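You operate a simulated robot arm through the tools that you are given. There is no shell and no other tool. Be economical: measure what you need, move in short steps, check, and stop when the job is done.

Carry out the task below with a simulated two-armed robot. There is one attempt and no reset: what you move stays moved.

Task
Put the yellow roll in the locker tray and lock the locker up.
Fine: push the tray in, shut the wide door and latch its handle, shut the narrow door and turn the key to LOCKED.

Only the result counts: the job must be done as asked and must still hold three seconds after the hand-in. Knocking over, shifting, dropping, spilling or breaking anything else fails it.

Robot
Two 7-joint arms with two-finger parallel grippers on one trunk, on a base that drives. Base frame: it is fixed to the floor where the robot stands at the start and does not move with it; the origin is under the middle of the robot, x ahead of it, y to its left, z up. Units: m, rad, N and s.
The left shoulder is at the start at [0.05, 0.165, 1.23], the right one opposite. With the tool pointing down near the work surface each hand reaches from about 0.1 to 0.66 m from the robot's upright axis, wherever it stands, measured 20 degrees to its own side. Places, roughly: locker handle [0.2, -1.3, 1.1]; locker key [0.6, -0.3, 1]; locker tray [0.8, -0.9, 0.5]; locker tray floor [0.8, -0.9, 0.5]; narrow locker door [0.7, -0.2, 1]; wide locker door [0.5, -1.3, 1]. Payload 3.91 kg a hand.
The TCP of each hand is the grasp point between the finger pads, 0.03 m short of the fingertips. In the tool frame z runs along the fingers and y along their closing line. The gripper opens to 0.11 m. The fingers are 0.02 m wide and 0.01 m thick; the gripper's body (0.048 by 0.112 m) begins 0.055 m behind the TCP.
Orientation is that of the tool frame in the base frame, as a unit quaternion [x, y, z, w]. With the fingers straight down and closing along the base's y, the tool's x points along the base's -x, its y along +y and its z along -z.

Tools
- The arms move only by the tool nudge_tool. It takes "left_rows", "right_rows" or both (then of equal length, played together; a hand with none holds still); each is a list of rows, each a list of 7 numbers: the closure, from 0 (fully open) to 1 (shut), then the shift along the tool's x, y, z in units of 500 mm (1.0 is 500 mm), then the turn, a rotation vector about the tool's x, y, z in units of 180 degrees (1.0 is 180 degrees). In form: [[claw, dx, dy, dz, rx, ry, rz], ...]. A call has 1 to 10 rows; each row is the pose to reach, as a shift and turn from the pose commanded when the call began, along the tool's axes at that moment. A call with a number of a shift or a turn outside -1 to 1 is refused whole. A row lasts 0.2 s, in which the tool goes at most 0.05 m and 0.15 rad; a call with a longer step from one row to the next is refused whole, and so is a gripper value outside its range. Where a pose cannot be reached the arm comes as near as it can. A force on the tool above 40 N (or 10 N above the force at the start of the call, whichever is more), or a blocked arm, ends the call early, and 0.2 s more pass. The fingers move at their own pace (about 0.045 m/s each) and stop on an object; they squeeze with about 21 N. The grip force told is the motor's: it shows also when the fingers shut on nothing. Time passes only in rows, and 0.2 s behind the last, so rows that repeat a pose let the fingers close. The reply holds the time, the measured pose of the TCP, the force on the tool along the base axes, the opening and the grip force, in the units named above and with some noise, with the torque about the TCP (base axes, N m) and any sound that the robot's microphone picked up.
- Cameras (640 x 400 px; columns grow to the right, rows downward): "scene" is now at [0.1133, -0.0373, 1.4322]; the picture's right is [-0.40, -0.92, 0.00], its down [-0.25, 0.11, -0.96] and it looks along [0.88, -0.38, -0.28] (base axes); focal length 214 px, centre (320, 200). "left" rides on the left gripper at [0.073, -0.017, -0.103] in its tool frame; the picture's right is [0.23, 0.97, 0.00], its down [-0.76, 0.18, -0.62] and it looks along [-0.61, 0.14, 0.78] (tool axes); focal length 222 px, centre (320, 200). "right" rides on the right gripper at [0.072, 0.017, -0.103] in its tool frame; the picture's right is [-0.23, 0.97, 0.00], its down [-0.76, -0.18, -0.62] and it looks along [-0.61, -0.14, 0.78] (tool axes); focal length 222 px, centre (320, 200).
- capture(camera): a new picture of that camera. The clock stands still meanwhile.
- raise_lower(by): slides the trunk up (or, below 0, down) by that many m; the arms and the scene camera ride with it, the base frame stays. It gives what a move gives, with no picture.
- drive_base(legs): drives the robot by 1 to 6 legs, each [ahead, left, turn to the left] in m, m and rad, along the robot's own axes; the way and the turn of a leg run together, so that a leg with both is an arc; at most 1.5 m and 3.142 rad a leg. The arms and the cameras ride along, it lands a little off, and it stops where it bumps. It gives what a move gives.
- turn_head(pan, tilt): turns the head with the scene camera to pan (to the left, within 1.396 rad either way) and tilt (down, from -0.506 to 1.204), counted from straight ahead of the robot. It gives what a move gives.
- pixel_to_xyz(camera, pixels): there is no depth. For up to 12 entries [column, row, z] of the newest picture of that camera ("zoom" is the newest enlarged one), the place [x, y] in the base frame at which the ray of that pixel passes the height z, good to about 0.002 m. The clock stands still meanwhile.
- enlarge(camera, box): a new picture of the part [left, top, right, bottom] of that camera's present view, enlarged. The clock stands still meanwhile.
- job_done(): hands the job in; it is judged then, once.

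Keep the steps short. Do not move on a guess: measure, check each grasp and each placing, and mend mistakes. In all there are 80 turns and 70 pictures (those below and enlarged ones count). Leave the grippers open and the arms clear of the work at the hand-in unless told otherwise, and finish with a single line.

The tools are called after "Call:" as name(argument=value, ...) on one line, values as JSON. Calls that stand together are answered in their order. nudge_tool: Moves the arms, as the interface text tells. Its arguments: {"type":"object","properties":{"left_rows":{"type":"array"},"right_rows":{"type":"array"}},"required":[]} The other tools are called the same way: raise_lower (by) slides the trunk up or down; drive_base (legs) drives the base; turn_head (pan, tilt) turns the head that bears the scene camera; capture (camera) takes a picture; pixel_to_xyz (camera, pixels) gives the place at which the rays of pixels pass given heights; enlarge (camera, box) takes an enlarged picture of a part of a camera's view; job_done () hands the job in.

At the start:

```text
time_s: 0.0
left_position: [0.2889, -0.0193, 1.4629]
left_ee_rot: [-0.001, 1.0, 0.0, -0.001]
left_contact_force: [0.3, -0.6, -0.2]
left_wrist_torque: [-0.02, 0.0, 0.0]
left_grip_width: 0.1099
left_gripper_force: 0.1
right_position: [0.3107, -0.457, 1.4656]
right_ee_rot: [0.0, 1.0, 0.0, 0.001]
right_contact_force: [-0.8, -0.3, -0.8]
right_wrist_torque: [0.0, 0.03, -0.02]
right_grip_width: 0.11
right_gripper_force: 0.1
trunk travel left (down, up): [-0.45, 0.053]
robot x, y, heading: [0.001, 0.0003, 0.004]
head pan, tilt: [-0.412, 0.281]
```

scene: 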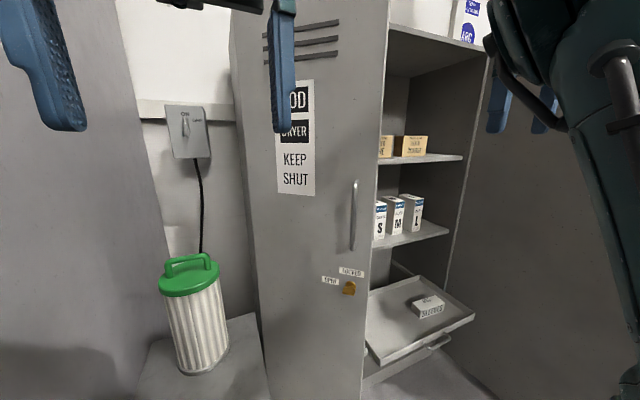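
right: 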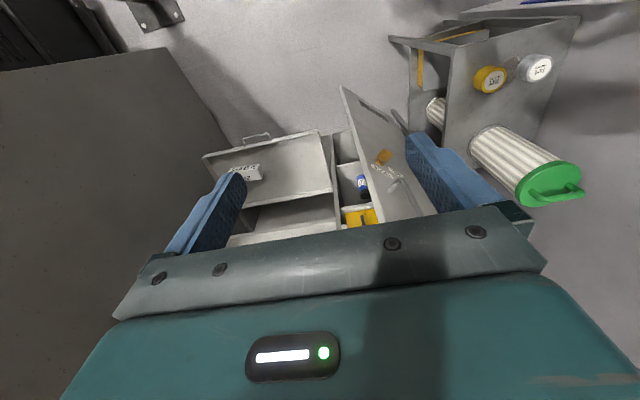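
left: 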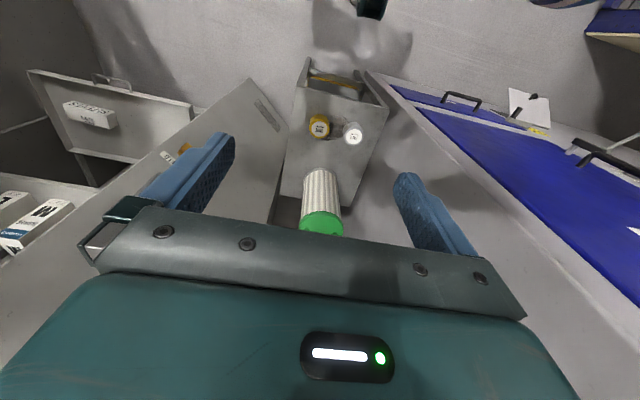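

I see the locker with both doors standing open, the tray pulled out, and a yellow roll near the dryer stand in the hand views. First I'll look around with the head.

Call:
turn_head(pan=-0.1, tilt=0.9)

Call:
capture(camera="scene")

Call:
turn_head(pan=-1.1, tilt=0.5)

Call:
capture(camera="scene")

```text
time_s: 1.0
left_position: [0.2878, -0.019, 1.4639]
left_ee_rot: [-0.001, 1.0, 0.0, -0.001]
left_contact_force: [0.0, -0.2, -0.2]
left_wrist_torque: [-0.03, -0.01, -0.01]
left_grip_width: 0.1099
left_gripper_force: 0.0
right_position: [0.31, -0.4566, 1.467]
right_ee_rot: [0.0, 1.0, 0.0, 0.001]
right_contact_force: [-0.2, 0.1, -0.2]
right_wrist_torque: [0.02, 0.02, 0.0]
right_grip_width: 0.1099
right_gripper_force: 0.0
trunk travel left (down, up): [-0.45, 0.053]
robot x, y, heading: [0.0036, 0.0024, -0.001]
head pan, tilt: [-0.099, 0.901]
```

```text
66 pictures are left
```

scene: 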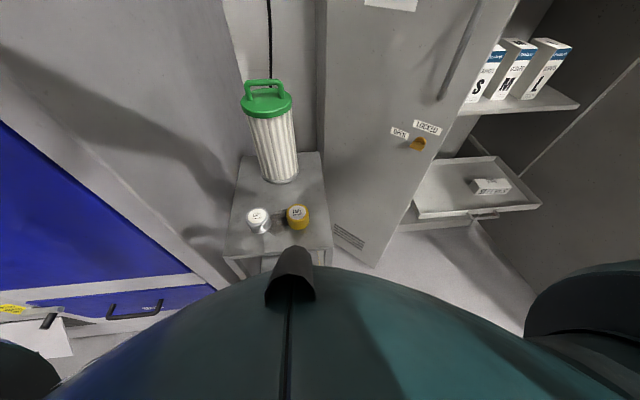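

```text
time_s: 2.3
left_position: [0.2874, -0.0196, 1.4643]
left_ee_rot: [-0.001, 1.0, 0.0, -0.001]
left_contact_force: [0.0, 0.5, 0.4]
left_wrist_torque: [-0.05, 0.01, 0.0]
left_grip_width: 0.11
left_gripper_force: 0.0
right_position: [0.3106, -0.4572, 1.4661]
right_ee_rot: [0.0, 1.0, -0.001, 0.0]
right_contact_force: [-0.2, -0.2, 0.2]
right_wrist_torque: [0.02, 0.06, 0.04]
right_grip_width: 0.11
right_gripper_force: 0.0
trunk travel left (down, up): [-0.45, 0.053]
robot x, y, heading: [-0.0034, -0.0018, 0.006]
head pan, tilt: [-1.1, 0.499]
```

```text
65 pictures are left
```

scene: 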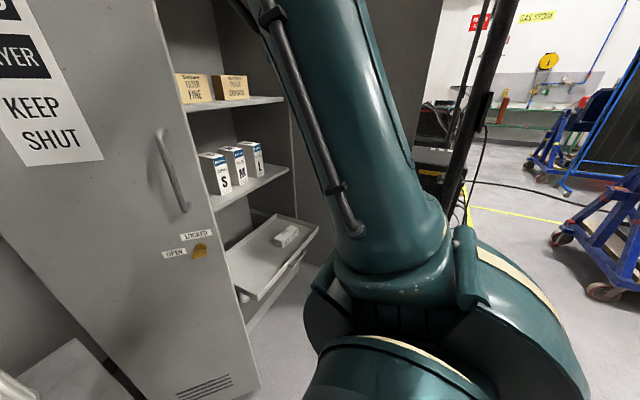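

The roll (yellow, scene 297,215 / left 320,127) stands beside a white one on a stand. I'll take a fresh view in both cameras to triangulate it.

Call:
turn_head(pan=0.0, tilt=0.75)

Call:
enlarge(camera="scene", box=[200, 180, 400, 305])

Call:
capture(camera="left")

Call:
pixel_to_xyz(camera="left", pixels=[[320, 127, 0.8], [320, 127, 0.9], [320, 127, 1.0], [352, 133, 0.9], [322, 228, 0.9], [293, 195, 0.8], [357, 206, 0.8], [303, 86, 0.8], [385, 108, 0.8]])

```text
time_s: 3.6
left_position: [0.288, -0.0198, 1.4635]
left_ee_rot: [-0.001, 1.0, -0.001, -0.001]
left_contact_force: [-1.0, -0.4, -1.0]
left_wrist_torque: [-0.01, 0.01, -0.04]
left_grip_width: 0.1099
left_gripper_force: 0.0
right_position: [0.3094, -0.4557, 1.4665]
right_ee_rot: [0.001, 1.0, 0.0, 0.001]
right_contact_force: [-1.2, 0.0, 0.1]
right_wrist_torque: [0.01, 0.0, 0.01]
right_grip_width: 0.1101
right_gripper_force: 0.0
trunk travel left (down, up): [-0.45, 0.053]
robot x, y, heading: [0.0019, 0.0017, 0.001]
head pan, tilt: [0.0, 0.75]
```

```text
3.20 times, centred on (300, 242) of scene
```

zoom: 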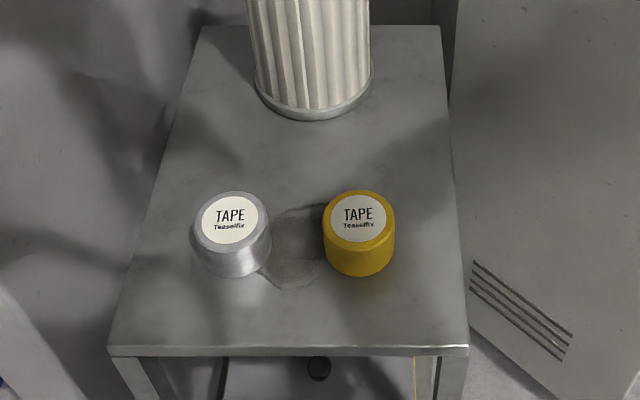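

```text
63 pictures are left
```

left: 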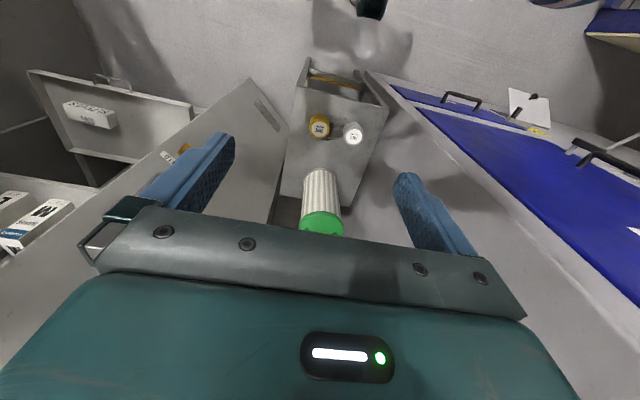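

```text
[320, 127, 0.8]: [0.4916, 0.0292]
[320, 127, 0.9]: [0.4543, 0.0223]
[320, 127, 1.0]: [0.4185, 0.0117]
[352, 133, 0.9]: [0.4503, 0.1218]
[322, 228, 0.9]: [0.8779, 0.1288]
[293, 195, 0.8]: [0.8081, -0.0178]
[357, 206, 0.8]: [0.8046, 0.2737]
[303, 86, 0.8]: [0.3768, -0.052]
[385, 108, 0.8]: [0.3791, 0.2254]
```

Now the same points from the scene camera, for the height.

Call:
pixel_to_xyz(camera="zoom", pixels=[[358, 218, 0.8], [358, 218, 0.85], [358, 218, 0.9], [230, 218, 0.85], [112, 350, 0.8], [467, 350, 0.8], [200, 26, 0.8], [440, 26, 0.8], [358, 277, 0.8], [324, 225, 0.85], [395, 225, 0.85]])

Call:
pixel_to_xyz(camera="left", pixels=[[320, 129, 0.8], [320, 129, 0.85], [352, 132, 0.85], [310, 129, 0.85], [331, 129, 0.85]])

Call:
enlarge(camera="left", box=[240, 50, 400, 150])

```text
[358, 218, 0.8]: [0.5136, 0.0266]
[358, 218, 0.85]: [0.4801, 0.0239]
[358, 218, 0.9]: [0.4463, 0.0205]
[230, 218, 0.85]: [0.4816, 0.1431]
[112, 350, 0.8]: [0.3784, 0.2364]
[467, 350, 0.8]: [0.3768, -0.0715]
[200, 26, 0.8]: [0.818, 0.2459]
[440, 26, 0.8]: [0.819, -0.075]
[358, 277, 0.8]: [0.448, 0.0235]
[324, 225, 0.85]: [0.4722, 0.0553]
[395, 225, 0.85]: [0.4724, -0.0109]
```

```text
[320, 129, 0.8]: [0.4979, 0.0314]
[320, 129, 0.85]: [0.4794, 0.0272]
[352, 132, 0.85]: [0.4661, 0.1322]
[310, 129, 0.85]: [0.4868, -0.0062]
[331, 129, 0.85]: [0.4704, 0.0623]
```

```text
4.00 times, centred on (320, 100) of left
```

zoom: 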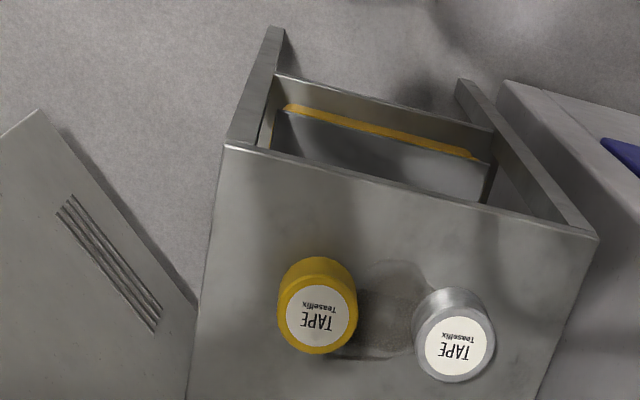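

Both views agree: the stand's top is at z≈0.80, the roll at (0.48, 0.025), top z≈0.85, diameter ≈0.066. The left hand goes over it.

Call:
nudge_tool(left_rows=[[0, -0.0384, 0.009, 0.08, 0, 0, 0], [0, -0.0768, 0.018, 0.16, 0, 0, 0], [0, -0.1152, 0.027, 0.24, 0, 0, 0], [0, -0.1536, 0.036, 0.32, 0, 0, 0], [0, -0.192, 0.045, 0.4, 0, 0, 0], [0.1, -0.2304, 0.054, 0.48, 0, 0, 0], [0.2, -0.2688, 0.063, 0.56, 0, 0, 0], [0.2, -0.3072, 0.072, 0.64, 0, 0, 0], [0.2, -0.3456, 0.081, 0.72, 0, 0, 0], [0.2, -0.384, 0.09, 0.8, 0, 0, 0]])

Call:
nudge_tool(left_rows=[[0.2, 0, 0, 0.08, 0, 0, 0], [0.2, 0, 0, 0.16, 0, 0, 0], [0.2, 0, 0, 0.22, 0, 0, 0], [0.2, 0, 0, 0.22, 0, 0, 0]])

Call:
capture(camera="left")

```text
time_s: 6.0
left_position: [0.4484, 0.0062, 1.0909]
left_ee_rot: [0.006, 1.0, 0.007, 0.03]
left_contact_force: [0.0, -0.1, 0.1]
left_wrist_torque: [-0.01, 0.01, -0.02]
left_grip_width: 0.0879
left_gripper_force: 0.0
right_position: [0.2674, -0.4722, 1.4691]
right_ee_rot: [-0.004, 1.0, 0.006, 0.019]
right_contact_force: [0.9, -0.5, -0.4]
right_wrist_torque: [-0.01, 0.02, 0.02]
right_grip_width: 0.1103
right_gripper_force: 0.1
trunk travel left (down, up): [-0.45, 0.053]
robot x, y, heading: [-0.0081, -0.0038, 0.007]
head pan, tilt: [0.0, 0.75]
stopped in row 10 (left hand): the arm was blocked; the commanded pose is now the measured one
```

```text
time_s: 7.2
left_position: [0.4625, 0.0118, 0.9925]
left_ee_rot: [0.003, 0.999, 0.003, 0.043]
left_contact_force: [0.6, -0.4, 0.2]
left_wrist_torque: [0.01, 0.04, 0.0]
left_grip_width: 0.0879
left_gripper_force: 0.1
right_position: [0.2674, -0.47, 1.4677]
right_ee_rot: [-0.004, 1.0, 0.006, 0.017]
right_contact_force: [1.2, 0.1, -0.4]
right_wrist_torque: [0.03, -0.01, -0.03]
right_grip_width: 0.1101
right_gripper_force: 0.1
trunk travel left (down, up): [-0.45, 0.053]
robot x, y, heading: [-0.0062, -0.0037, 0.009]
head pan, tilt: [0.0, 0.75]
stopped in row 4 (left hand): the arm was blocked; the commanded pose is now the measured one
```

```text
61 pictures are left
```

left: 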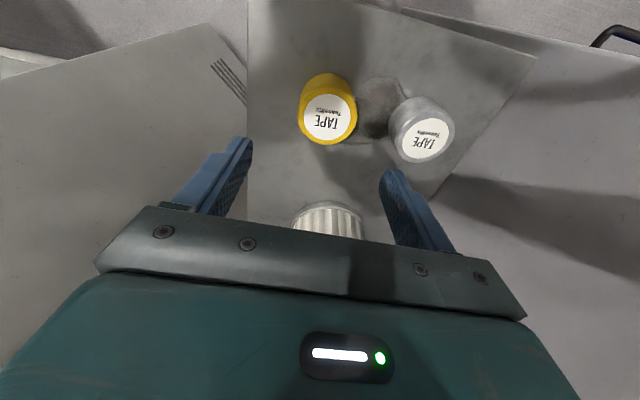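

The arm says it was blocked and the right hand shifted as well. Before anything else I look at the scene to find what is touching.

Call:
capture(camera="scene")

Call:
capture(camera="right")

```text
60 pictures are left
```

scene: 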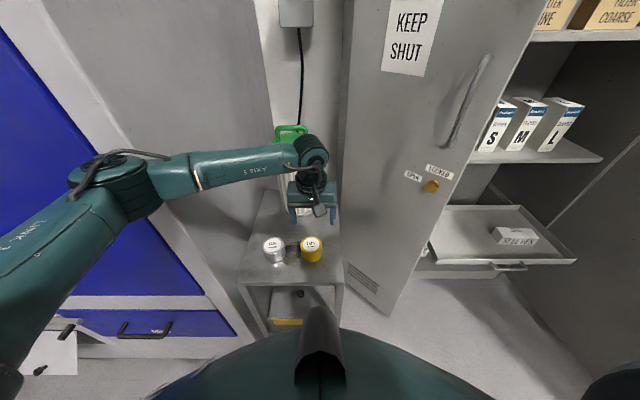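

```text
59 pictures are left
```

right: 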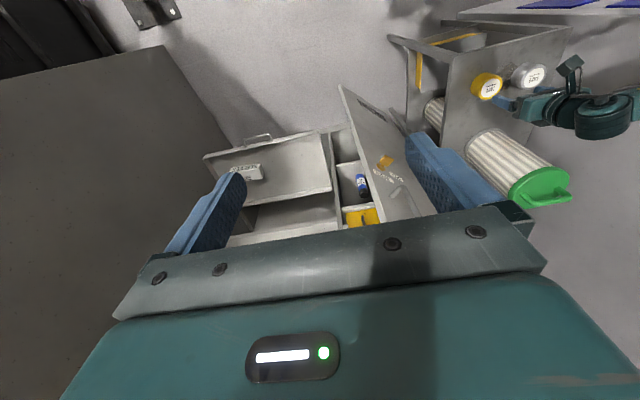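

The elbow is near the grey panel/blue cabinet on the left. I lift the hand back up a bit and look left to see the obstacle.

Call:
nudge_tool(left_rows=[[0.2, 0.02, 0, -0.08, 0, 0, 0], [0.2, 0.05, 0, -0.16, 0, 0, 0], [0.2, 0.08, 0, -0.24, 0, 0, 0], [0.2, 0.12, 0, -0.32, 0, 0, 0]])

Call:
turn_head(pan=0.9, tilt=0.5)

Call:
capture(camera="scene")

```text
time_s: 8.1
left_position: [0.3782, 0.0045, 1.0377]
left_ee_rot: [0.015, 0.998, 0.008, -0.054]
left_contact_force: [-1.3, 0.5, 0.2]
left_wrist_torque: [0.05, 0.01, 0.01]
left_grip_width: 0.0879
left_gripper_force: 0.1
right_position: [0.2712, -0.4718, 1.4707]
right_ee_rot: [-0.004, 1.0, 0.006, 0.017]
right_contact_force: [-0.1, -0.1, -0.2]
right_wrist_torque: [0.01, 0.0, -0.02]
right_grip_width: 0.1099
right_gripper_force: 0.0
trunk travel left (down, up): [-0.45, 0.053]
robot x, y, heading: [-0.0015, -0.0048, 0.011]
head pan, tilt: [0.0, 0.75]
stopped in row 4 (left hand): the arm was blocked; the commanded pose is now the measured one
```

```text
time_s: 9.3
left_position: [0.3791, 0.005, 1.0383]
left_ee_rot: [0.015, 0.999, 0.008, -0.052]
left_contact_force: [0.7, -0.1, 0.9]
left_wrist_torque: [0.02, -0.04, -0.02]
left_grip_width: 0.0878
left_gripper_force: 0.1
right_position: [0.2677, -0.4729, 1.4697]
right_ee_rot: [-0.001, 1.0, 0.006, 0.018]
right_contact_force: [0.4, -0.7, 0.2]
right_wrist_torque: [-0.01, 0.0, 0.01]
right_grip_width: 0.11
right_gripper_force: 0.0
trunk travel left (down, up): [-0.45, 0.053]
robot x, y, heading: [-0.0019, -0.0017, -0.0]
head pan, tilt: [0.901, 0.499]
```

```text
58 pictures are left
```

scene: 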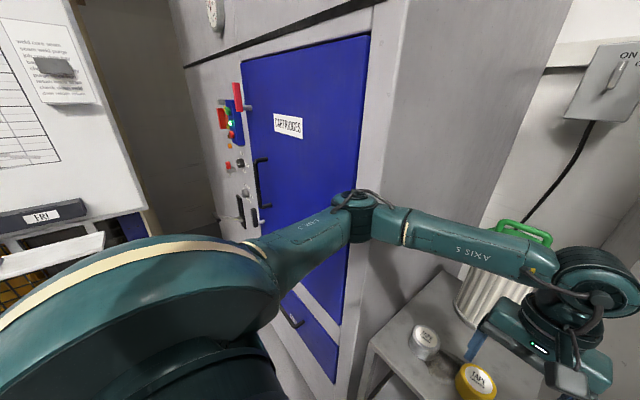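

The left elbow rests against the cartridge cabinet's corner. I'll back off, shift right and turn left a bit, so that the arm reaches the roll straight without the elbow out.

Call:
drive_base(legs=[[-0.1, 0, 0], [0, -0.27, 0], [0, 0, 0.4], [0.1, 0, 0]])

Call:
turn_head(pan=0.1, tilt=0.7)

Call:
capture(camera="scene")

```text
time_s: 13.9
left_position: [0.3558, -0.0497, 1.0246]
left_ee_rot: [-0.191, 0.979, -0.014, -0.067]
left_contact_force: [-0.4, -0.7, -0.3]
left_wrist_torque: [-0.05, 0.0, 0.0]
left_grip_width: 0.0881
left_gripper_force: 0.0
right_position: [0.4543, -0.5229, 1.4654]
right_ee_rot: [-0.205, 0.979, -0.001, 0.001]
right_contact_force: [1.3, 0.3, 0.1]
right_wrist_torque: [-0.01, 0.01, -0.01]
right_grip_width: 0.11
right_gripper_force: 0.0
trunk travel left (down, up): [-0.45, 0.053]
robot x, y, heading: [-0.0151, -0.2303, 0.41]
head pan, tilt: [0.901, 0.499]
```

```text
time_s: 15.0
left_position: [0.3556, -0.0509, 1.024]
left_ee_rot: [-0.191, 0.979, -0.015, -0.067]
left_contact_force: [0.6, -0.8, 0.0]
left_wrist_torque: [-0.01, 0.02, 0.03]
left_grip_width: 0.0879
left_gripper_force: 0.0
right_position: [0.4545, -0.5239, 1.4656]
right_ee_rot: [-0.205, 0.979, -0.001, 0.001]
right_contact_force: [-0.1, 0.4, -0.4]
right_wrist_torque: [0.0, 0.01, 0.01]
right_grip_width: 0.1097
right_gripper_force: 0.0
trunk travel left (down, up): [-0.45, 0.053]
robot x, y, heading: [-0.0132, -0.2267, 0.414]
head pan, tilt: [0.099, 0.7]
```

```text
57 pictures are left
```

scene: 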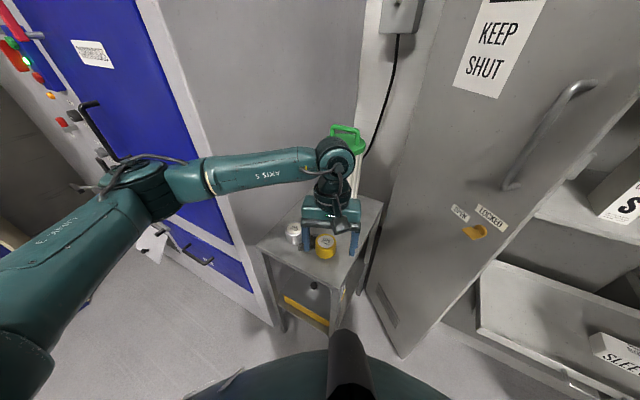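

Clear now, and all still stands. I level the tool (turn −0.1375 rad about its y) and move over the roll at z 0.93.

Call:
nudge_tool(left_rows=[[0.2, -0.062, 0.01, 0.03, 0, -0.0088, 0], [0.2, -0.124, 0.019, 0.059, 0, -0.0175, 0], [0.2, -0.186, 0.029, 0.088, 0, -0.0263, 0], [0.2, -0.248, 0.038, 0.118, 0, -0.035, 0], [0.2, -0.31, 0.048, 0.147, 0, -0.0438, 0], [0.2, -0.31, 0.048, 0.147, 0, -0.0438, 0]])

Call:
capture(camera="left")

Call:
pixel_to_xyz(camera="left", pixels=[[320, 200, 0.85], [320, 200, 0.93]])

```text
time_s: 16.4
left_position: [0.4783, 0.0257, 0.9306]
left_ee_rot: [-0.191, 0.982, 0.0, 0.001]
left_contact_force: [0.0, -0.3, 1.2]
left_wrist_torque: [-0.02, -0.02, 0.0]
left_grip_width: 0.0878
left_gripper_force: 0.0
right_position: [0.453, -0.5237, 1.4656]
right_ee_rot: [-0.205, 0.979, 0.0, 0.002]
right_contact_force: [-0.3, -0.1, 0.6]
right_wrist_torque: [-0.01, -0.01, -0.02]
right_grip_width: 0.1101
right_gripper_force: 0.0
trunk travel left (down, up): [-0.45, 0.053]
robot x, y, heading: [-0.0143, -0.2236, 0.416]
head pan, tilt: [0.099, 0.7]
```

```text
56 pictures are left
```

left: 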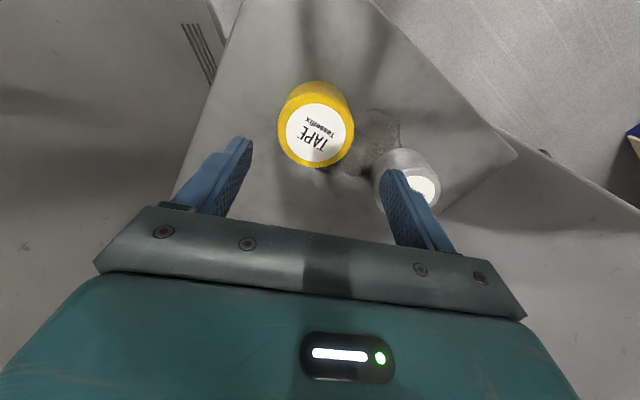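

```text
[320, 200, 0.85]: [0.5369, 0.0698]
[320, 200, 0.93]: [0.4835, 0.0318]
```

Checking the roll's position from this close view (top centre at 317,134).

Call:
pixel_to_xyz(camera="left", pixels=[[317, 134, 0.85], [283, 138, 0.85], [353, 138, 0.85], [407, 183, 0.85]])

```text
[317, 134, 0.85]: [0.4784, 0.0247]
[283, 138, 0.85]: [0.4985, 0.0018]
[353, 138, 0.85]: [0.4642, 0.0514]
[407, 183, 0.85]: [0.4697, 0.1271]
```

It is centred at (0.478, 0.025). I go straight down to z 0.834 and close.

Call:
nudge_tool(left_rows=[[0.2, 0, 0, 0.06, 0, 0, 0], [0.2, 0, 0, 0.12, 0, 0, 0], [0.2, 0, 0, 0.17, 0, 0, 0], [0.2, 0, 0, 0.194, 0, 0, 0], [0.2, 0, 0, 0.194, 0, 0, 0], [0.6, 0, 0, 0.194, 0, 0, 0], [0.6, 0, 0, 0.194, 0, 0, 0], [0.6, 0, 0, 0.194, 0, 0, 0]])

Call:
nudge_tool(left_rows=[[0.7, 0, 0, 0, 0, 0, 0], [0.7, 0, 0, -0.06, 0, 0, 0], [0.7, 0, 0, -0.12, 0, 0, 0], [0.7, 0, 0, -0.2, 0, 0, 0], [0.7, 0, 0, -0.28, 0, 0, 0], [0.7, 0, 0, -0.36, 0, 0, 0]])

Call:
capture(camera="left")

```text
time_s: 18.2
left_position: [0.4804, 0.0278, 0.8329]
left_ee_rot: [-0.191, 0.982, 0.0, 0.0]
left_contact_force: [1.1, 0.1, 0.1]
left_wrist_torque: [-0.01, -0.02, 0.04]
left_grip_width: 0.0673
left_gripper_force: 21.0
right_position: [0.4537, -0.5225, 1.4654]
right_ee_rot: [-0.204, 0.979, -0.001, 0.001]
right_contact_force: [-0.3, -0.3, 0.8]
right_wrist_torque: [0.01, 0.02, 0.02]
right_grip_width: 0.11
right_gripper_force: 0.1
trunk travel left (down, up): [-0.45, 0.053]
robot x, y, heading: [-0.0118, -0.2325, 0.415]
head pan, tilt: [0.099, 0.7]
```

```text
time_s: 19.6
left_position: [0.4798, 0.0254, 1.0139]
left_ee_rot: [-0.192, 0.981, -0.001, 0.001]
left_contact_force: [-0.2, 0.3, -1.4]
left_wrist_torque: [-0.05, 0.0, -0.01]
left_grip_width: 0.0669
left_gripper_force: 21.2
right_position: [0.4539, -0.5235, 1.4663]
right_ee_rot: [-0.205, 0.979, -0.001, 0.001]
right_contact_force: [-0.9, -0.5, 0.1]
right_wrist_torque: [0.02, -0.02, 0.01]
right_grip_width: 0.11
right_gripper_force: 0.0
trunk travel left (down, up): [-0.45, 0.053]
robot x, y, heading: [-0.0109, -0.2313, 0.411]
head pan, tilt: [0.099, 0.7]
```

```text
55 pictures are left
```

left: 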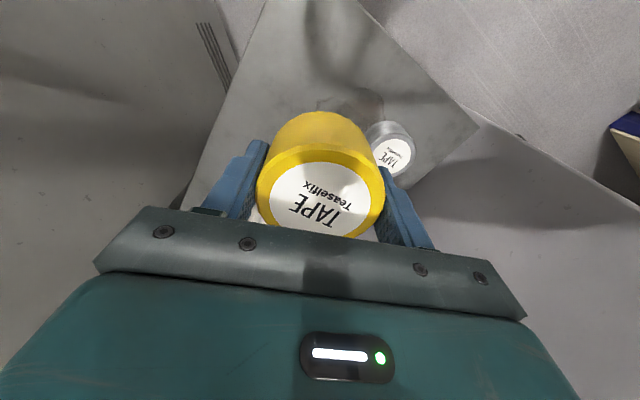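

The roll is held (width 0.067, 21 N). I draw the hand in, back off, straighten to face the locker, then look.

Call:
nudge_tool(left_rows=[[0.7, 0.08, 0, -0.03, 0, 0, 0], [0.7, 0.16, 0, -0.06, 0, 0, 0], [0.7, 0.24, 0, -0.09, 0, 0, 0], [0.7, 0.3, 0, -0.12, 0, 0, 0]])

Call:
drive_base(legs=[[-0.25, 0, 0], [0, 0, -0.41], [0, -0.15, 0]])

Call:
turn_head(pan=-0.5, tilt=0.45)

Call:
capture(camera="scene")

```text
time_s: 20.6
left_position: [0.3395, -0.0299, 1.0734]
left_ee_rot: [-0.191, 0.982, 0.0, 0.001]
left_contact_force: [-0.6, -1.0, -0.1]
left_wrist_torque: [0.02, 0.02, -0.01]
left_grip_width: 0.0673
left_gripper_force: 20.9
right_position: [0.4531, -0.5229, 1.4655]
right_ee_rot: [-0.205, 0.979, -0.001, 0.001]
right_contact_force: [-0.6, 0.7, 0.1]
right_wrist_torque: [0.02, -0.01, -0.02]
right_grip_width: 0.1098
right_gripper_force: 0.0
trunk travel left (down, up): [-0.45, 0.053]
robot x, y, heading: [-0.0131, -0.2309, 0.41]
head pan, tilt: [0.099, 0.7]
```

```text
time_s: 24.6
left_position: [0.1589, -0.4265, 1.0728]
left_ee_rot: [0.003, 1.0, -0.001, 0.001]
left_contact_force: [0.4, -0.8, -1.0]
left_wrist_torque: [0.04, 0.0, -0.03]
left_grip_width: 0.0672
left_gripper_force: 21.2
right_position: [0.0764, -0.9273, 1.4656]
right_ee_rot: [-0.01, 1.0, -0.001, 0.001]
right_contact_force: [0.4, -0.4, 0.4]
right_wrist_torque: [0.02, 0.0, 0.01]
right_grip_width: 0.1101
right_gripper_force: 0.0
trunk travel left (down, up): [-0.45, 0.053]
robot x, y, heading: [-0.2434, -0.4789, 0.024]
head pan, tilt: [0.099, 0.7]
```

```text
time_s: 25.6
left_position: [0.1589, -0.4292, 1.073]
left_ee_rot: [0.003, 1.0, 0.0, 0.0]
left_contact_force: [0.0, -0.6, -1.0]
left_wrist_torque: [0.02, -0.04, 0.01]
left_grip_width: 0.067
left_gripper_force: 21.2
right_position: [0.0753, -0.9261, 1.4661]
right_ee_rot: [-0.01, 1.0, -0.001, 0.001]
right_contact_force: [-0.4, 0.5, 0.7]
right_wrist_torque: [0.0, -0.04, 0.03]
right_grip_width: 0.11
right_gripper_force: 0.1
trunk travel left (down, up): [-0.45, 0.053]
robot x, y, heading: [-0.2427, -0.4767, 0.02]
head pan, tilt: [-0.499, 0.45]
```

```text
54 pictures are left
```

scene: 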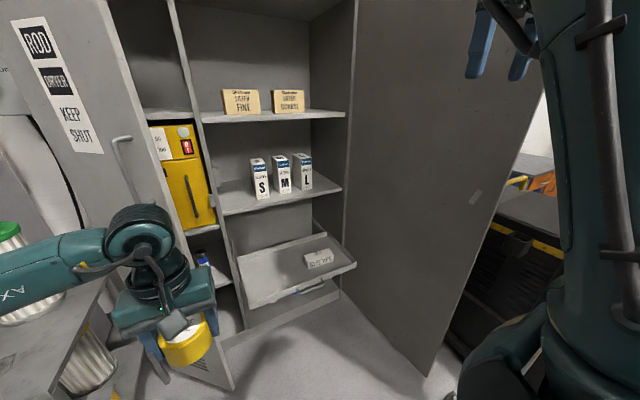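

Good view of the locker. I measure tray corners, shelf edges and door edges.

Call:
pixel_to_xyz(camera="scene", pixels=[[252, 305, 0.5], [356, 266, 0.5], [238, 257, 0.5], [326, 233, 0.5], [247, 332, 0.35], [340, 293, 0.35], [320, 258, 0.52], [428, 377, 0.2], [428, 377, 0.05], [224, 212, 0.8], [341, 188, 0.8], [275, 270, 0.48]])

Call:
enlarge(camera="scene", box=[200, 180, 400, 350])

```text
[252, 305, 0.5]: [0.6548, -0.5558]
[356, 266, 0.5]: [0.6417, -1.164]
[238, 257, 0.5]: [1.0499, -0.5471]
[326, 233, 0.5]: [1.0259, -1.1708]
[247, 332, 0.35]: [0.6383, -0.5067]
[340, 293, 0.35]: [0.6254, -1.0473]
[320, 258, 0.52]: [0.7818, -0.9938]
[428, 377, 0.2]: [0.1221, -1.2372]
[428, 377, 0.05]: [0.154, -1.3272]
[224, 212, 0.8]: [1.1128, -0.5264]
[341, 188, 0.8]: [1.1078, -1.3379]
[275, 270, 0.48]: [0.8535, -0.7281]
```

```text
2.35 times, centred on (300, 265) of scene
```

zoom: 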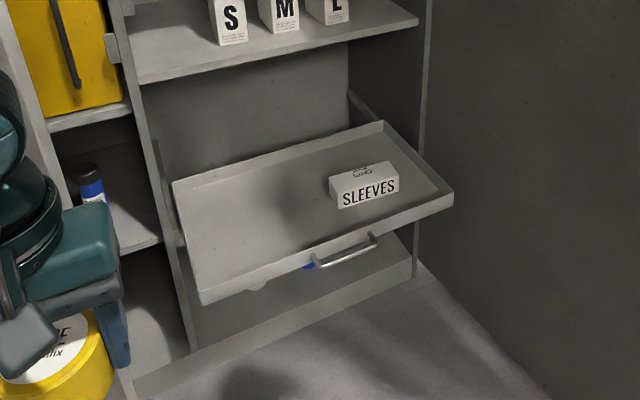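

The tray spans x 0.65–1.05, y −0.555…−1.165, rim z≈0.5; left part is free. Before driving in I check where the right arm's elbow is relative to the wide door.

Call:
turn_head(pan=-1.2, tilt=0.4)

Call:
capture(camera="scene")

```text
time_s: 26.7
left_position: [0.1589, -0.4275, 1.0726]
left_ee_rot: [0.004, 1.0, 0.0, 0.001]
left_contact_force: [0.4, 0.1, -1.4]
left_wrist_torque: [0.0, 0.0, -0.03]
left_grip_width: 0.067
left_gripper_force: 20.8
right_position: [0.0766, -0.9273, 1.4661]
right_ee_rot: [-0.01, 1.0, -0.001, 0.001]
right_contact_force: [0.7, -0.1, 0.6]
right_wrist_torque: [-0.02, 0.0, -0.03]
right_grip_width: 0.1098
right_gripper_force: 0.1
trunk travel left (down, up): [-0.45, 0.053]
robot x, y, heading: [-0.2461, -0.4774, 0.018]
head pan, tilt: [-1.201, 0.4]
```

```text
52 pictures are left
```

scene: 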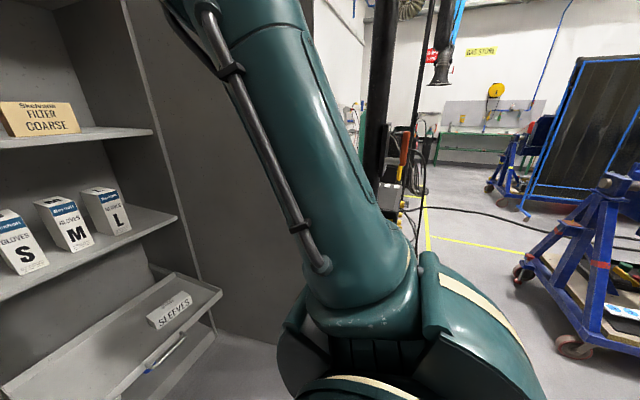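

The right upper arm points up and ahead, so only the hand sticks out. I tuck the right hand in by 0.17 m, then drive to the tray, slightly turned right.

Call:
nudge_tool(right_rows=[[0, 0.03, 0.085, 0, 0, 0, 0], [0, 0.06, 0.17, 0, 0, 0, 0], [0, 0.09, 0.255, 0, 0, 0, 0], [0, 0.12, 0.34, 0, 0, 0, 0], [0, 0.12, 0.34, 0, 0, 0, 0]])

Call:
drive_base(legs=[[0, -0.27, 0], [0, 0, -0.26], [0.36, 0.1, 0]])

Call:
turn_head(pan=0.1, tilt=0.75)

Call:
capture(camera="scene")

```text
time_s: 27.9
left_position: [0.1571, -0.4274, 1.0739]
left_ee_rot: [0.003, 1.0, 0.0, 0.001]
left_contact_force: [0.2, 0.2, -0.4]
left_wrist_torque: [0.02, 0.04, -0.03]
left_grip_width: 0.0672
left_gripper_force: 21.2
right_position: [0.04, -0.8022, 1.4676]
right_ee_rot: [-0.008, 1.0, 0.003, -0.004]
right_contact_force: [0.3, -0.7, 0.3]
right_wrist_torque: [-0.01, 0.0, 0.0]
right_grip_width: 0.1101
right_gripper_force: 0.1
right hand out of reach, approached as far as the arm can: row 3, 4, 5
trunk travel left (down, up): [-0.45, 0.053]
robot x, y, heading: [-0.2473, -0.4753, 0.022]
head pan, tilt: [-1.201, 0.4]
```

```text
time_s: 32.7
left_position: [0.5309, -0.8021, 1.0727]
left_ee_rot: [0.137, 0.991, -0.001, 0.0]
left_contact_force: [0.3, -0.5, -1.5]
left_wrist_torque: [-0.01, 0.03, 0.01]
left_grip_width: 0.0673
left_gripper_force: 21.0
right_position: [0.3162, -1.1299, 1.4682]
right_ee_rot: [0.125, 0.992, 0.003, -0.002]
right_contact_force: [0.9, -0.3, -0.8]
right_wrist_torque: [0.0, 0.0, -0.04]
right_grip_width: 0.1099
right_gripper_force: 0.0
trunk travel left (down, up): [-0.45, 0.053]
robot x, y, heading: [0.127, -0.7419, -0.248]
head pan, tilt: [-1.201, 0.4]
```

```text
time_s: 34.1
left_position: [0.5299, -0.8018, 1.0735]
left_ee_rot: [0.138, 0.99, 0.0, 0.001]
left_contact_force: [0.2, -0.3, -1.5]
left_wrist_torque: [-0.03, 0.01, 0.02]
left_grip_width: 0.0669
left_gripper_force: 21.4
right_position: [0.3177, -1.132, 1.4659]
right_ee_rot: [0.126, 0.992, 0.005, -0.007]
right_contact_force: [0.4, 0.3, 0.0]
right_wrist_torque: [0.03, 0.0, 0.0]
right_grip_width: 0.1099
right_gripper_force: 0.1
trunk travel left (down, up): [-0.45, 0.053]
robot x, y, heading: [0.1284, -0.7424, -0.25]
head pan, tilt: [0.099, 0.75]
```

```text
51 pictures are left
```

scene: 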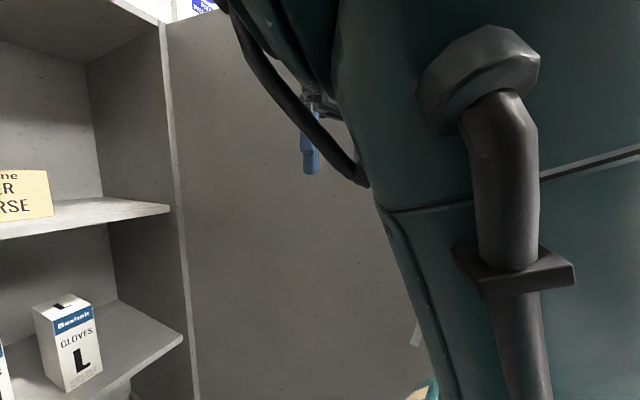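

The view seems not settled (it still shows the wide door). I look again.

Call:
turn_head(pan=0.15, tilt=0.7)

Call:
capture(camera="scene")

```text
time_s: 34.8
left_position: [0.5304, -0.801, 1.0728]
left_ee_rot: [0.138, 0.99, 0.0, 0.0]
left_contact_force: [0.4, 0.6, -1.2]
left_wrist_torque: [0.01, 0.0, 0.0]
left_grip_width: 0.067
left_gripper_force: 20.8
right_position: [0.3171, -1.132, 1.4648]
right_ee_rot: [0.127, 0.992, 0.006, -0.008]
right_contact_force: [0.1, 0.2, -0.1]
right_wrist_torque: [-0.01, -0.01, 0.02]
right_grip_width: 0.1101
right_gripper_force: 0.0
trunk travel left (down, up): [-0.45, 0.053]
robot x, y, heading: [0.127, -0.7415, -0.253]
head pan, tilt: [0.15, 0.7]
```

```text
50 pictures are left
```

scene: 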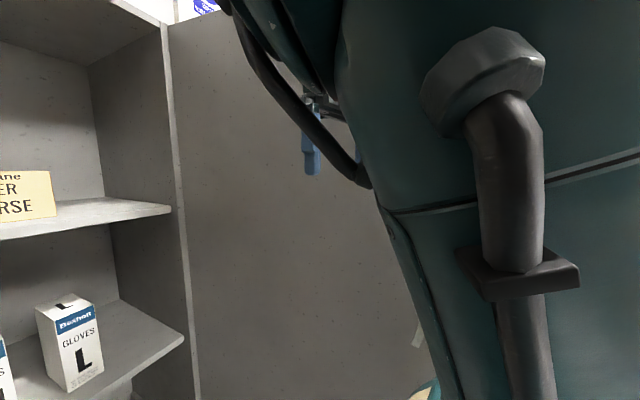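

The picture did not turn with the head. I query the calibration to see where the camera is thought to look.

Call:
pixel_to_xyz(camera="scene", pixels=[[320, 200, 1.2], [320, 200, 1.0], [320, 399, 1.2], [320, 399, 1.0]])

Call:
nudge_tool(right_rows=[[0, 0, -0.08, 0, 0, 0, 0], [0, 0, -0.16, 0, 0, 0, 0], [0, 0, -0.2, 0, 0, 0, 0]])

Call:
capture(camera="scene")

```text
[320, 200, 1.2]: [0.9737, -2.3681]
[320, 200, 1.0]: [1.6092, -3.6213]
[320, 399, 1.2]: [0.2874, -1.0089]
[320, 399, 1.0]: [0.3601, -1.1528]
```

```text
time_s: 35.6
left_position: [0.5307, -0.8021, 1.073]
left_ee_rot: [0.138, 0.99, 0.0, 0.0]
left_contact_force: [0.4, -0.2, -1.1]
left_wrist_torque: [-0.02, -0.01, -0.02]
left_grip_width: 0.0672
left_gripper_force: 21.5
right_position: [0.289, -1.2295, 1.4673]
right_ee_rot: [0.125, 0.992, 0.003, 0.0]
right_contact_force: [0.2, -0.1, -0.6]
right_wrist_torque: [0.05, 0.0, 0.0]
right_grip_width: 0.1105
right_gripper_force: 0.0
trunk travel left (down, up): [-0.45, 0.053]
robot x, y, heading: [0.1299, -0.7434, -0.249]
head pan, tilt: [0.15, 0.7]
```

```text
49 pictures are left
```

scene: 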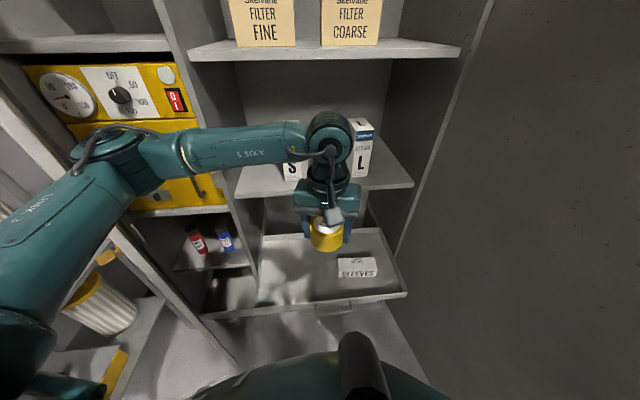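

The right arm had been in the head's way; now free. The roll hangs over the tray front. I lower the trunk by 0.35 m.

Call:
raise_lower(by=-0.35)

Call:
capture(camera="scene")

Call:
capture(camera="left")

Call:
pixel_to_xyz(camera="left", pixels=[[320, 192, 0.5], [320, 150, 0.5], [320, 100, 0.5]])

```text
time_s: 39.0
left_position: [0.5294, -0.8005, 0.7229]
left_ee_rot: [0.138, 0.99, -0.001, 0.001]
left_contact_force: [0.3, -0.2, -1.7]
left_wrist_torque: [0.0, -0.01, 0.04]
left_grip_width: 0.0668
left_gripper_force: 20.8
right_position: [0.2902, -1.2284, 1.1172]
right_ee_rot: [0.125, 0.992, 0.002, -0.002]
right_contact_force: [-0.1, -0.5, 0.0]
right_wrist_torque: [0.03, 0.01, -0.02]
right_grip_width: 0.11
right_gripper_force: 0.1
trunk travel left (down, up): [-0.1, 0.403]
robot x, y, heading: [0.1257, -0.7367, -0.256]
head pan, tilt: [0.15, 0.7]
```

```text
48 pictures are left
```

scene: 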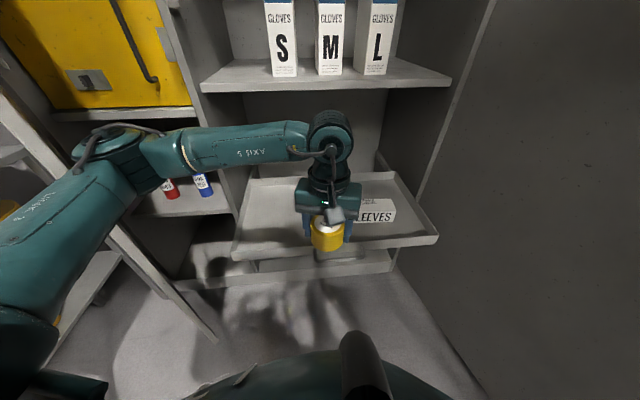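

```text
47 pictures are left
```

left: 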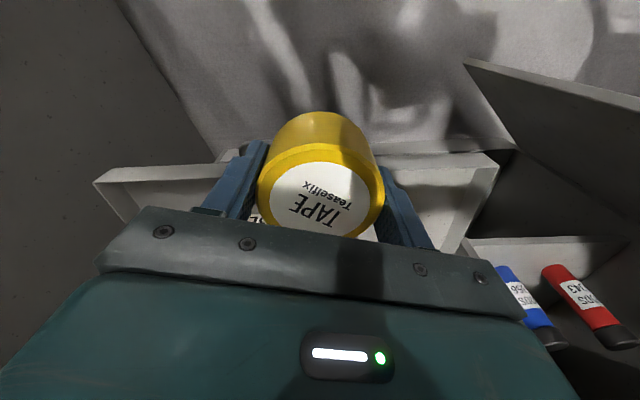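

```text
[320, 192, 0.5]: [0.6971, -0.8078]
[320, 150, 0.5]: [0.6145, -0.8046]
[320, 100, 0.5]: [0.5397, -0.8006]
```

Now the hand moves over the free left part of the tray, to (0.77, −0.71, 0.68).

Call:
nudge_tool(left_rows=[[0.7, -0.0687, 0.0507, 0.0133, 0, 0, 0], [0.7, -0.1373, 0.1013, 0.0267, 0, 0, 0], [0.7, -0.206, 0.152, 0.04, 0, 0, 0], [0.7, -0.2747, 0.2027, 0.0533, 0, 0, 0], [0.7, -0.3433, 0.2533, 0.0667, 0, 0, 0], [0.7, -0.412, 0.304, 0.08, 0, 0, 0], [0.7, -0.412, 0.304, 0.08, 0, 0, 0]])

Call:
capture(camera="left")

Call:
capture(camera="scene")

```text
time_s: 40.6
left_position: [0.77, -0.71, 0.6875]
left_ee_rot: [0.139, 0.99, 0.0, 0.001]
left_contact_force: [-0.3, 1.0, -2.0]
left_wrist_torque: [-0.01, 0.03, 0.02]
left_grip_width: 0.0669
left_gripper_force: 21.6
right_position: [0.2909, -1.2289, 1.1177]
right_ee_rot: [0.126, 0.992, 0.002, -0.001]
right_contact_force: [0.3, 0.0, -0.1]
right_wrist_torque: [-0.01, -0.02, 0.0]
right_grip_width: 0.1098
right_gripper_force: 0.1
trunk travel left (down, up): [-0.1, 0.403]
robot x, y, heading: [0.1311, -0.7431, -0.25]
head pan, tilt: [0.15, 0.7]
```

```text
46 pictures are left
```

left: 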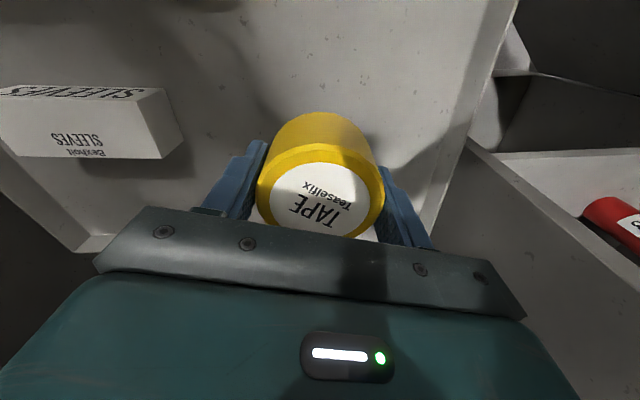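

```text
45 pictures are left
```

scene: 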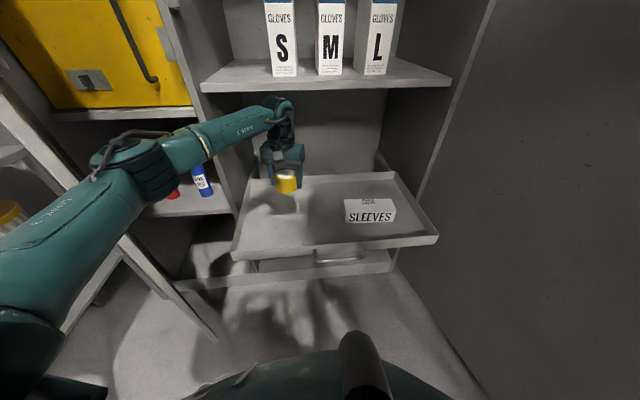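

Over free tray floor. I lower it in small steps towards contact.

Call:
nudge_tool(left_rows=[[0.7, 0, 0, 0.08, 0, 0, 0], [0.7, 0, 0, 0.16, 0, 0, 0], [0.7, 0, 0, 0.24, 0, 0, 0], [0.7, 0, 0, 0.28, 0, 0, 0], [0.7, 0, 0, 0.31, 0, 0, 0], [0.7, 0, 0, 0.31, 0, 0, 0]])

Call:
enlarge(camera="scene", box=[200, 80, 440, 300])

```text
time_s: 42.0
left_position: [0.7697, -0.712, 0.5307]
left_ee_rot: [0.138, 0.99, 0.0, 0.003]
left_contact_force: [-0.1, 2.4, 12.9]
left_wrist_torque: [0.09, 0.23, -0.12]
left_grip_width: 0.0672
left_gripper_force: 20.8
right_position: [0.2884, -1.2269, 1.1175]
right_ee_rot: [0.126, 0.992, 0.002, -0.001]
right_contact_force: [0.1, -0.1, -0.6]
right_wrist_torque: [0.01, 0.02, 0.02]
right_grip_width: 0.1099
right_gripper_force: 0.0
trunk travel left (down, up): [-0.1, 0.403]
robot x, y, heading: [0.1276, -0.7425, -0.251]
head pan, tilt: [0.15, 0.7]
```

```text
1.82 times, centred on (320, 190) of scene
```

zoom: 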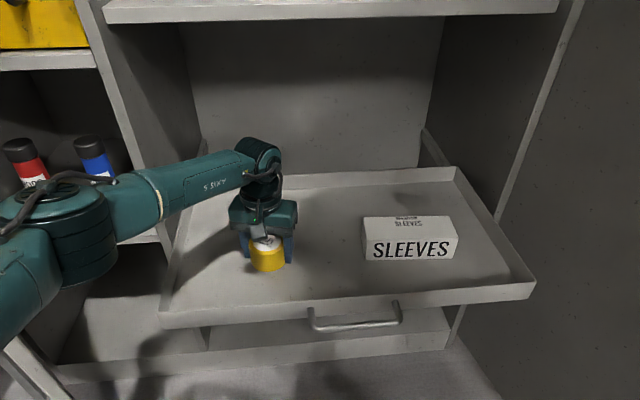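

The roll is down on the tray floor (13 N upward, floor z≈0.498). I ease up slightly, open, and lift away.

Call:
nudge_tool(left_rows=[[0.7, 0, 0, -0.001, 0, 0, 0], [0.3, 0, 0, -0.001, 0, 0, 0], [0.2, 0, 0, -0.001, 0, 0, 0], [0.1, 0, 0, -0.001, 0, 0, 0], [0.1, 0, 0, -0.06, 0, 0, 0], [0.1, 0, 0, -0.14, 0, 0, 0], [0.1, 0, 0, -0.22, 0, 0, 0], [0.1, 0, 0, -0.3, 0, 0, 0], [0.1, 0, 0, -0.36, 0, 0, 0]])

Call:
capture(camera="left")

```text
time_s: 44.0
left_position: [0.7693, -0.711, 0.7122]
left_ee_rot: [0.137, 0.991, -0.001, 0.001]
left_contact_force: [-1.0, 0.1, -0.2]
left_wrist_torque: [-0.01, -0.05, -0.03]
left_grip_width: 0.0987
left_gripper_force: 0.1
right_position: [0.2899, -1.2285, 1.1174]
right_ee_rot: [0.125, 0.992, 0.002, -0.001]
right_contact_force: [-0.3, 0.1, 0.3]
right_wrist_torque: [-0.01, -0.02, 0.03]
right_grip_width: 0.1097
right_gripper_force: 0.1
trunk travel left (down, up): [-0.1, 0.403]
robot x, y, heading: [0.1285, -0.7384, -0.257]
head pan, tilt: [0.15, 0.7]
```

```text
43 pictures are left
```

left: 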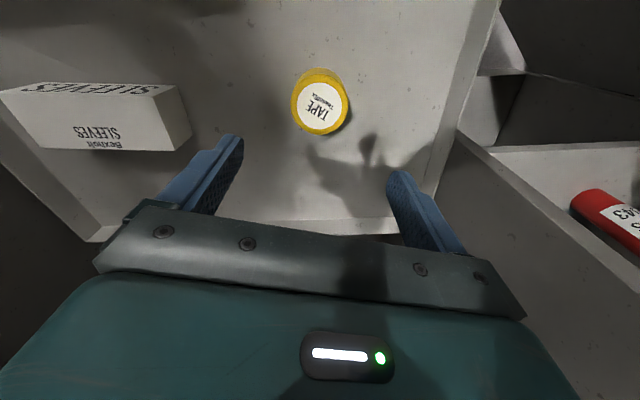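

The roll stands in the tray. Now I measure the tray front and the locker's front plane in a fresh scene picture.

Call:
turn_head(pan=0.15, tilt=0.6)

Call:
capture(camera="scene")

```text
time_s: 44.6
left_position: [0.7704, -0.7108, 0.7111]
left_ee_rot: [0.138, 0.99, 0.0, 0.001]
left_contact_force: [-0.2, 0.0, 0.1]
left_wrist_torque: [0.01, 0.03, -0.01]
left_grip_width: 0.0987
left_gripper_force: 0.2
right_position: [0.2895, -1.2275, 1.1169]
right_ee_rot: [0.126, 0.992, 0.001, -0.001]
right_contact_force: [-0.3, 0.7, 0.2]
right_wrist_torque: [0.03, -0.05, 0.03]
right_grip_width: 0.1099
right_gripper_force: 0.0
trunk travel left (down, up): [-0.1, 0.403]
robot x, y, heading: [0.1296, -0.7416, -0.251]
head pan, tilt: [0.15, 0.6]
```

```text
42 pictures are left
```

scene: 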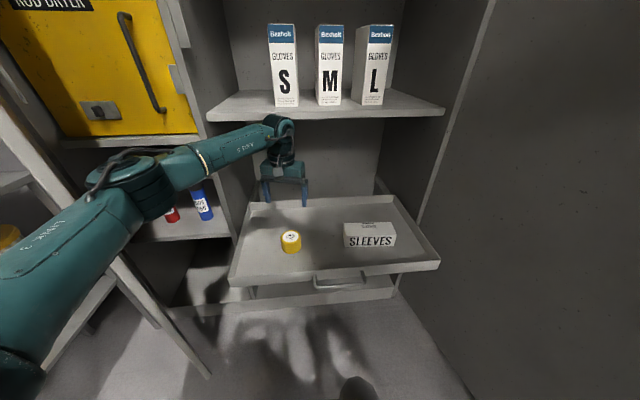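

Call:
pixel_to_xyz(camera="scene", pixels=[[210, 118, 0.85], [210, 118, 0.9], [210, 118, 0.95], [445, 113, 0.9], [231, 283, 0.52], [441, 265, 0.52], [316, 280, 0.49], [366, 273, 0.49], [396, 291, 0.2], [396, 291, 0.3], [342, 266, 0.52], [342, 276, 0.48]])

Call:
enlarge(camera="scene", box=[220, 180, 460, 330])

```text
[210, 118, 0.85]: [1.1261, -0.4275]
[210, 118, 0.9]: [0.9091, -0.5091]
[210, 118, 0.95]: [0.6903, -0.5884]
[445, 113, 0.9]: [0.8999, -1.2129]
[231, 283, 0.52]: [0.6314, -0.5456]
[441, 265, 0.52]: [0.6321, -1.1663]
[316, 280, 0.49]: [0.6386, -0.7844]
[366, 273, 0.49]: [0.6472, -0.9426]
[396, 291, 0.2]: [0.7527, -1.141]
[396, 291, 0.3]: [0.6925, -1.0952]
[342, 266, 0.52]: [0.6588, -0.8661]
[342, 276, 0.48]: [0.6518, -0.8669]
```

```text
2.67 times, centred on (340, 255) of scene
```

zoom: 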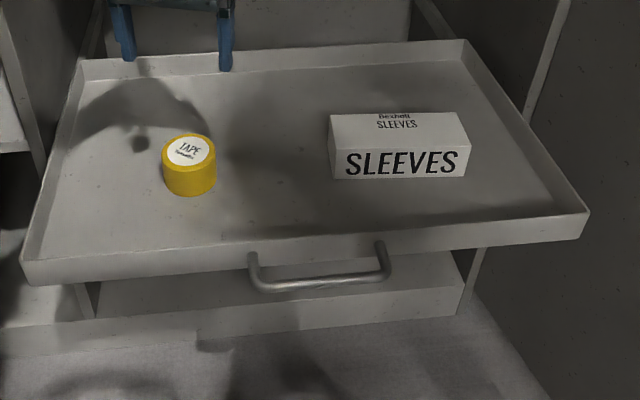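

Tray front x≈0.65, handle bar at (≈0.61, −0.865, 0.49), shelf edge at x≈0.90. I'll pull the left hand back in front of the tray, squared up and shut, then tilt it and lower it in front of the handle bar.

Call:
nudge_tool(left_rows=[[0.4, 0.08, 0, 0, 0, 0, 0], [0.7, 0.16, -0.03, 0, 0, 0, -0.015], [1, 0.24, -0.12, 0, 0, 0, -0.03], [1, 0.3, -0.2, 0, 0, 0, -0.045], [1, 0.32, -0.28, 0, 0, 0, -0.06], [1, 0.32, -0.36, 0, 0, 0, -0.075], [1, 0.32, -0.413, 0, 0, 0, -0.088], [1, 0.32, -0.413, 0, 0, 0, -0.088]])

Call:
nudge_tool(left_rows=[[1, 0, 0, 0, 0, -0.042, 0], [1, 0, 0, 0, 0, -0.084, 0], [1, 0, 0, 0, 0, -0.126, 0], [1, 0, 0, 0, 0, -0.1667, 0], [1, 0, 0, 0.09, 0, -0.1667, 0], [1, 0, 0, 0.18, 0, -0.1667, 0], [1, 0, 0, 0.27, 0, -0.1667, 0], [1, 0, 0, 0.35, 0, -0.1667, 0], [1, 0, 0, 0.42, 0, -0.1667, 0], [1, 0, 0, 0.42, 0, -0.1667, 0]])

Call:
capture(camera="scene")

```text
refused: row 3 steps farther than a row can; nothing moved
```

```text
time_s: 46.4
left_position: [0.7813, -0.7151, 0.5788]
left_ee_rot: [0.13, 0.951, -0.041, 0.277]
left_contact_force: [2.4, 0.2, 12.9]
left_wrist_torque: [-0.04, -0.16, 0.04]
left_grip_width: 0.0001
left_gripper_force: 20.6
right_position: [0.2908, -1.2274, 1.1173]
right_ee_rot: [0.124, 0.992, 0.003, -0.002]
right_contact_force: [0.5, 0.1, 0.3]
right_wrist_torque: [0.0, 0.01, 0.01]
right_grip_width: 0.1099
right_gripper_force: 0.1
trunk travel left (down, up): [-0.1, 0.403]
robot x, y, heading: [0.1285, -0.7435, -0.247]
head pan, tilt: [0.15, 0.6]
stopped in row 8 (left hand): the force on the tool passed its limit (the readings are from after the stop); the commanded pose is now the measured one
```

```text
40 pictures are left
```

scene: 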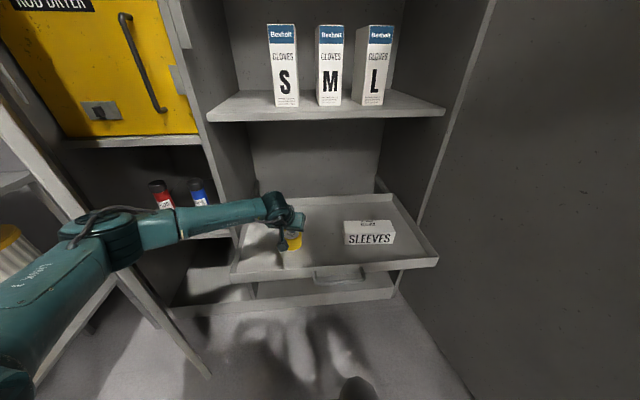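

My first call was refused for too long a step, so the second one pressed lightly (13 N) on the roll's top. I lift straight up and check the roll.

Call:
nudge_tool(left_rows=[[1, -0.04, 0, -0.063, 0, 0, 0], [1, -0.08, 0, -0.126, 0, 0, 0], [1, -0.14, 0, -0.219, 0, 0, 0], [1, -0.14, 0, -0.219, 0, 0, 0]])

Call:
enlarge(camera="scene", box=[220, 180, 460, 330])

```text
refused: row 3 steps farther than a row can; nothing moved
```

```text
2.67 times, centred on (340, 255) of scene
```

zoom: 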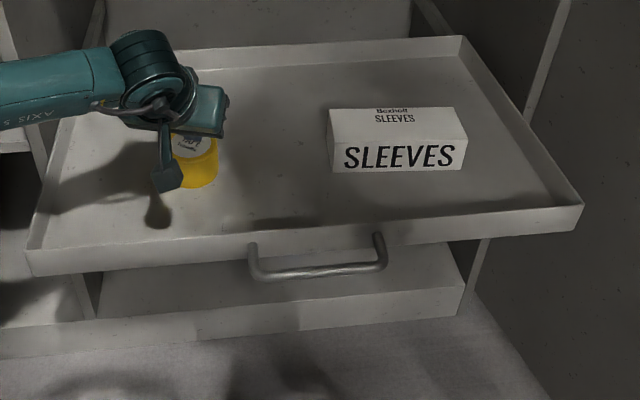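

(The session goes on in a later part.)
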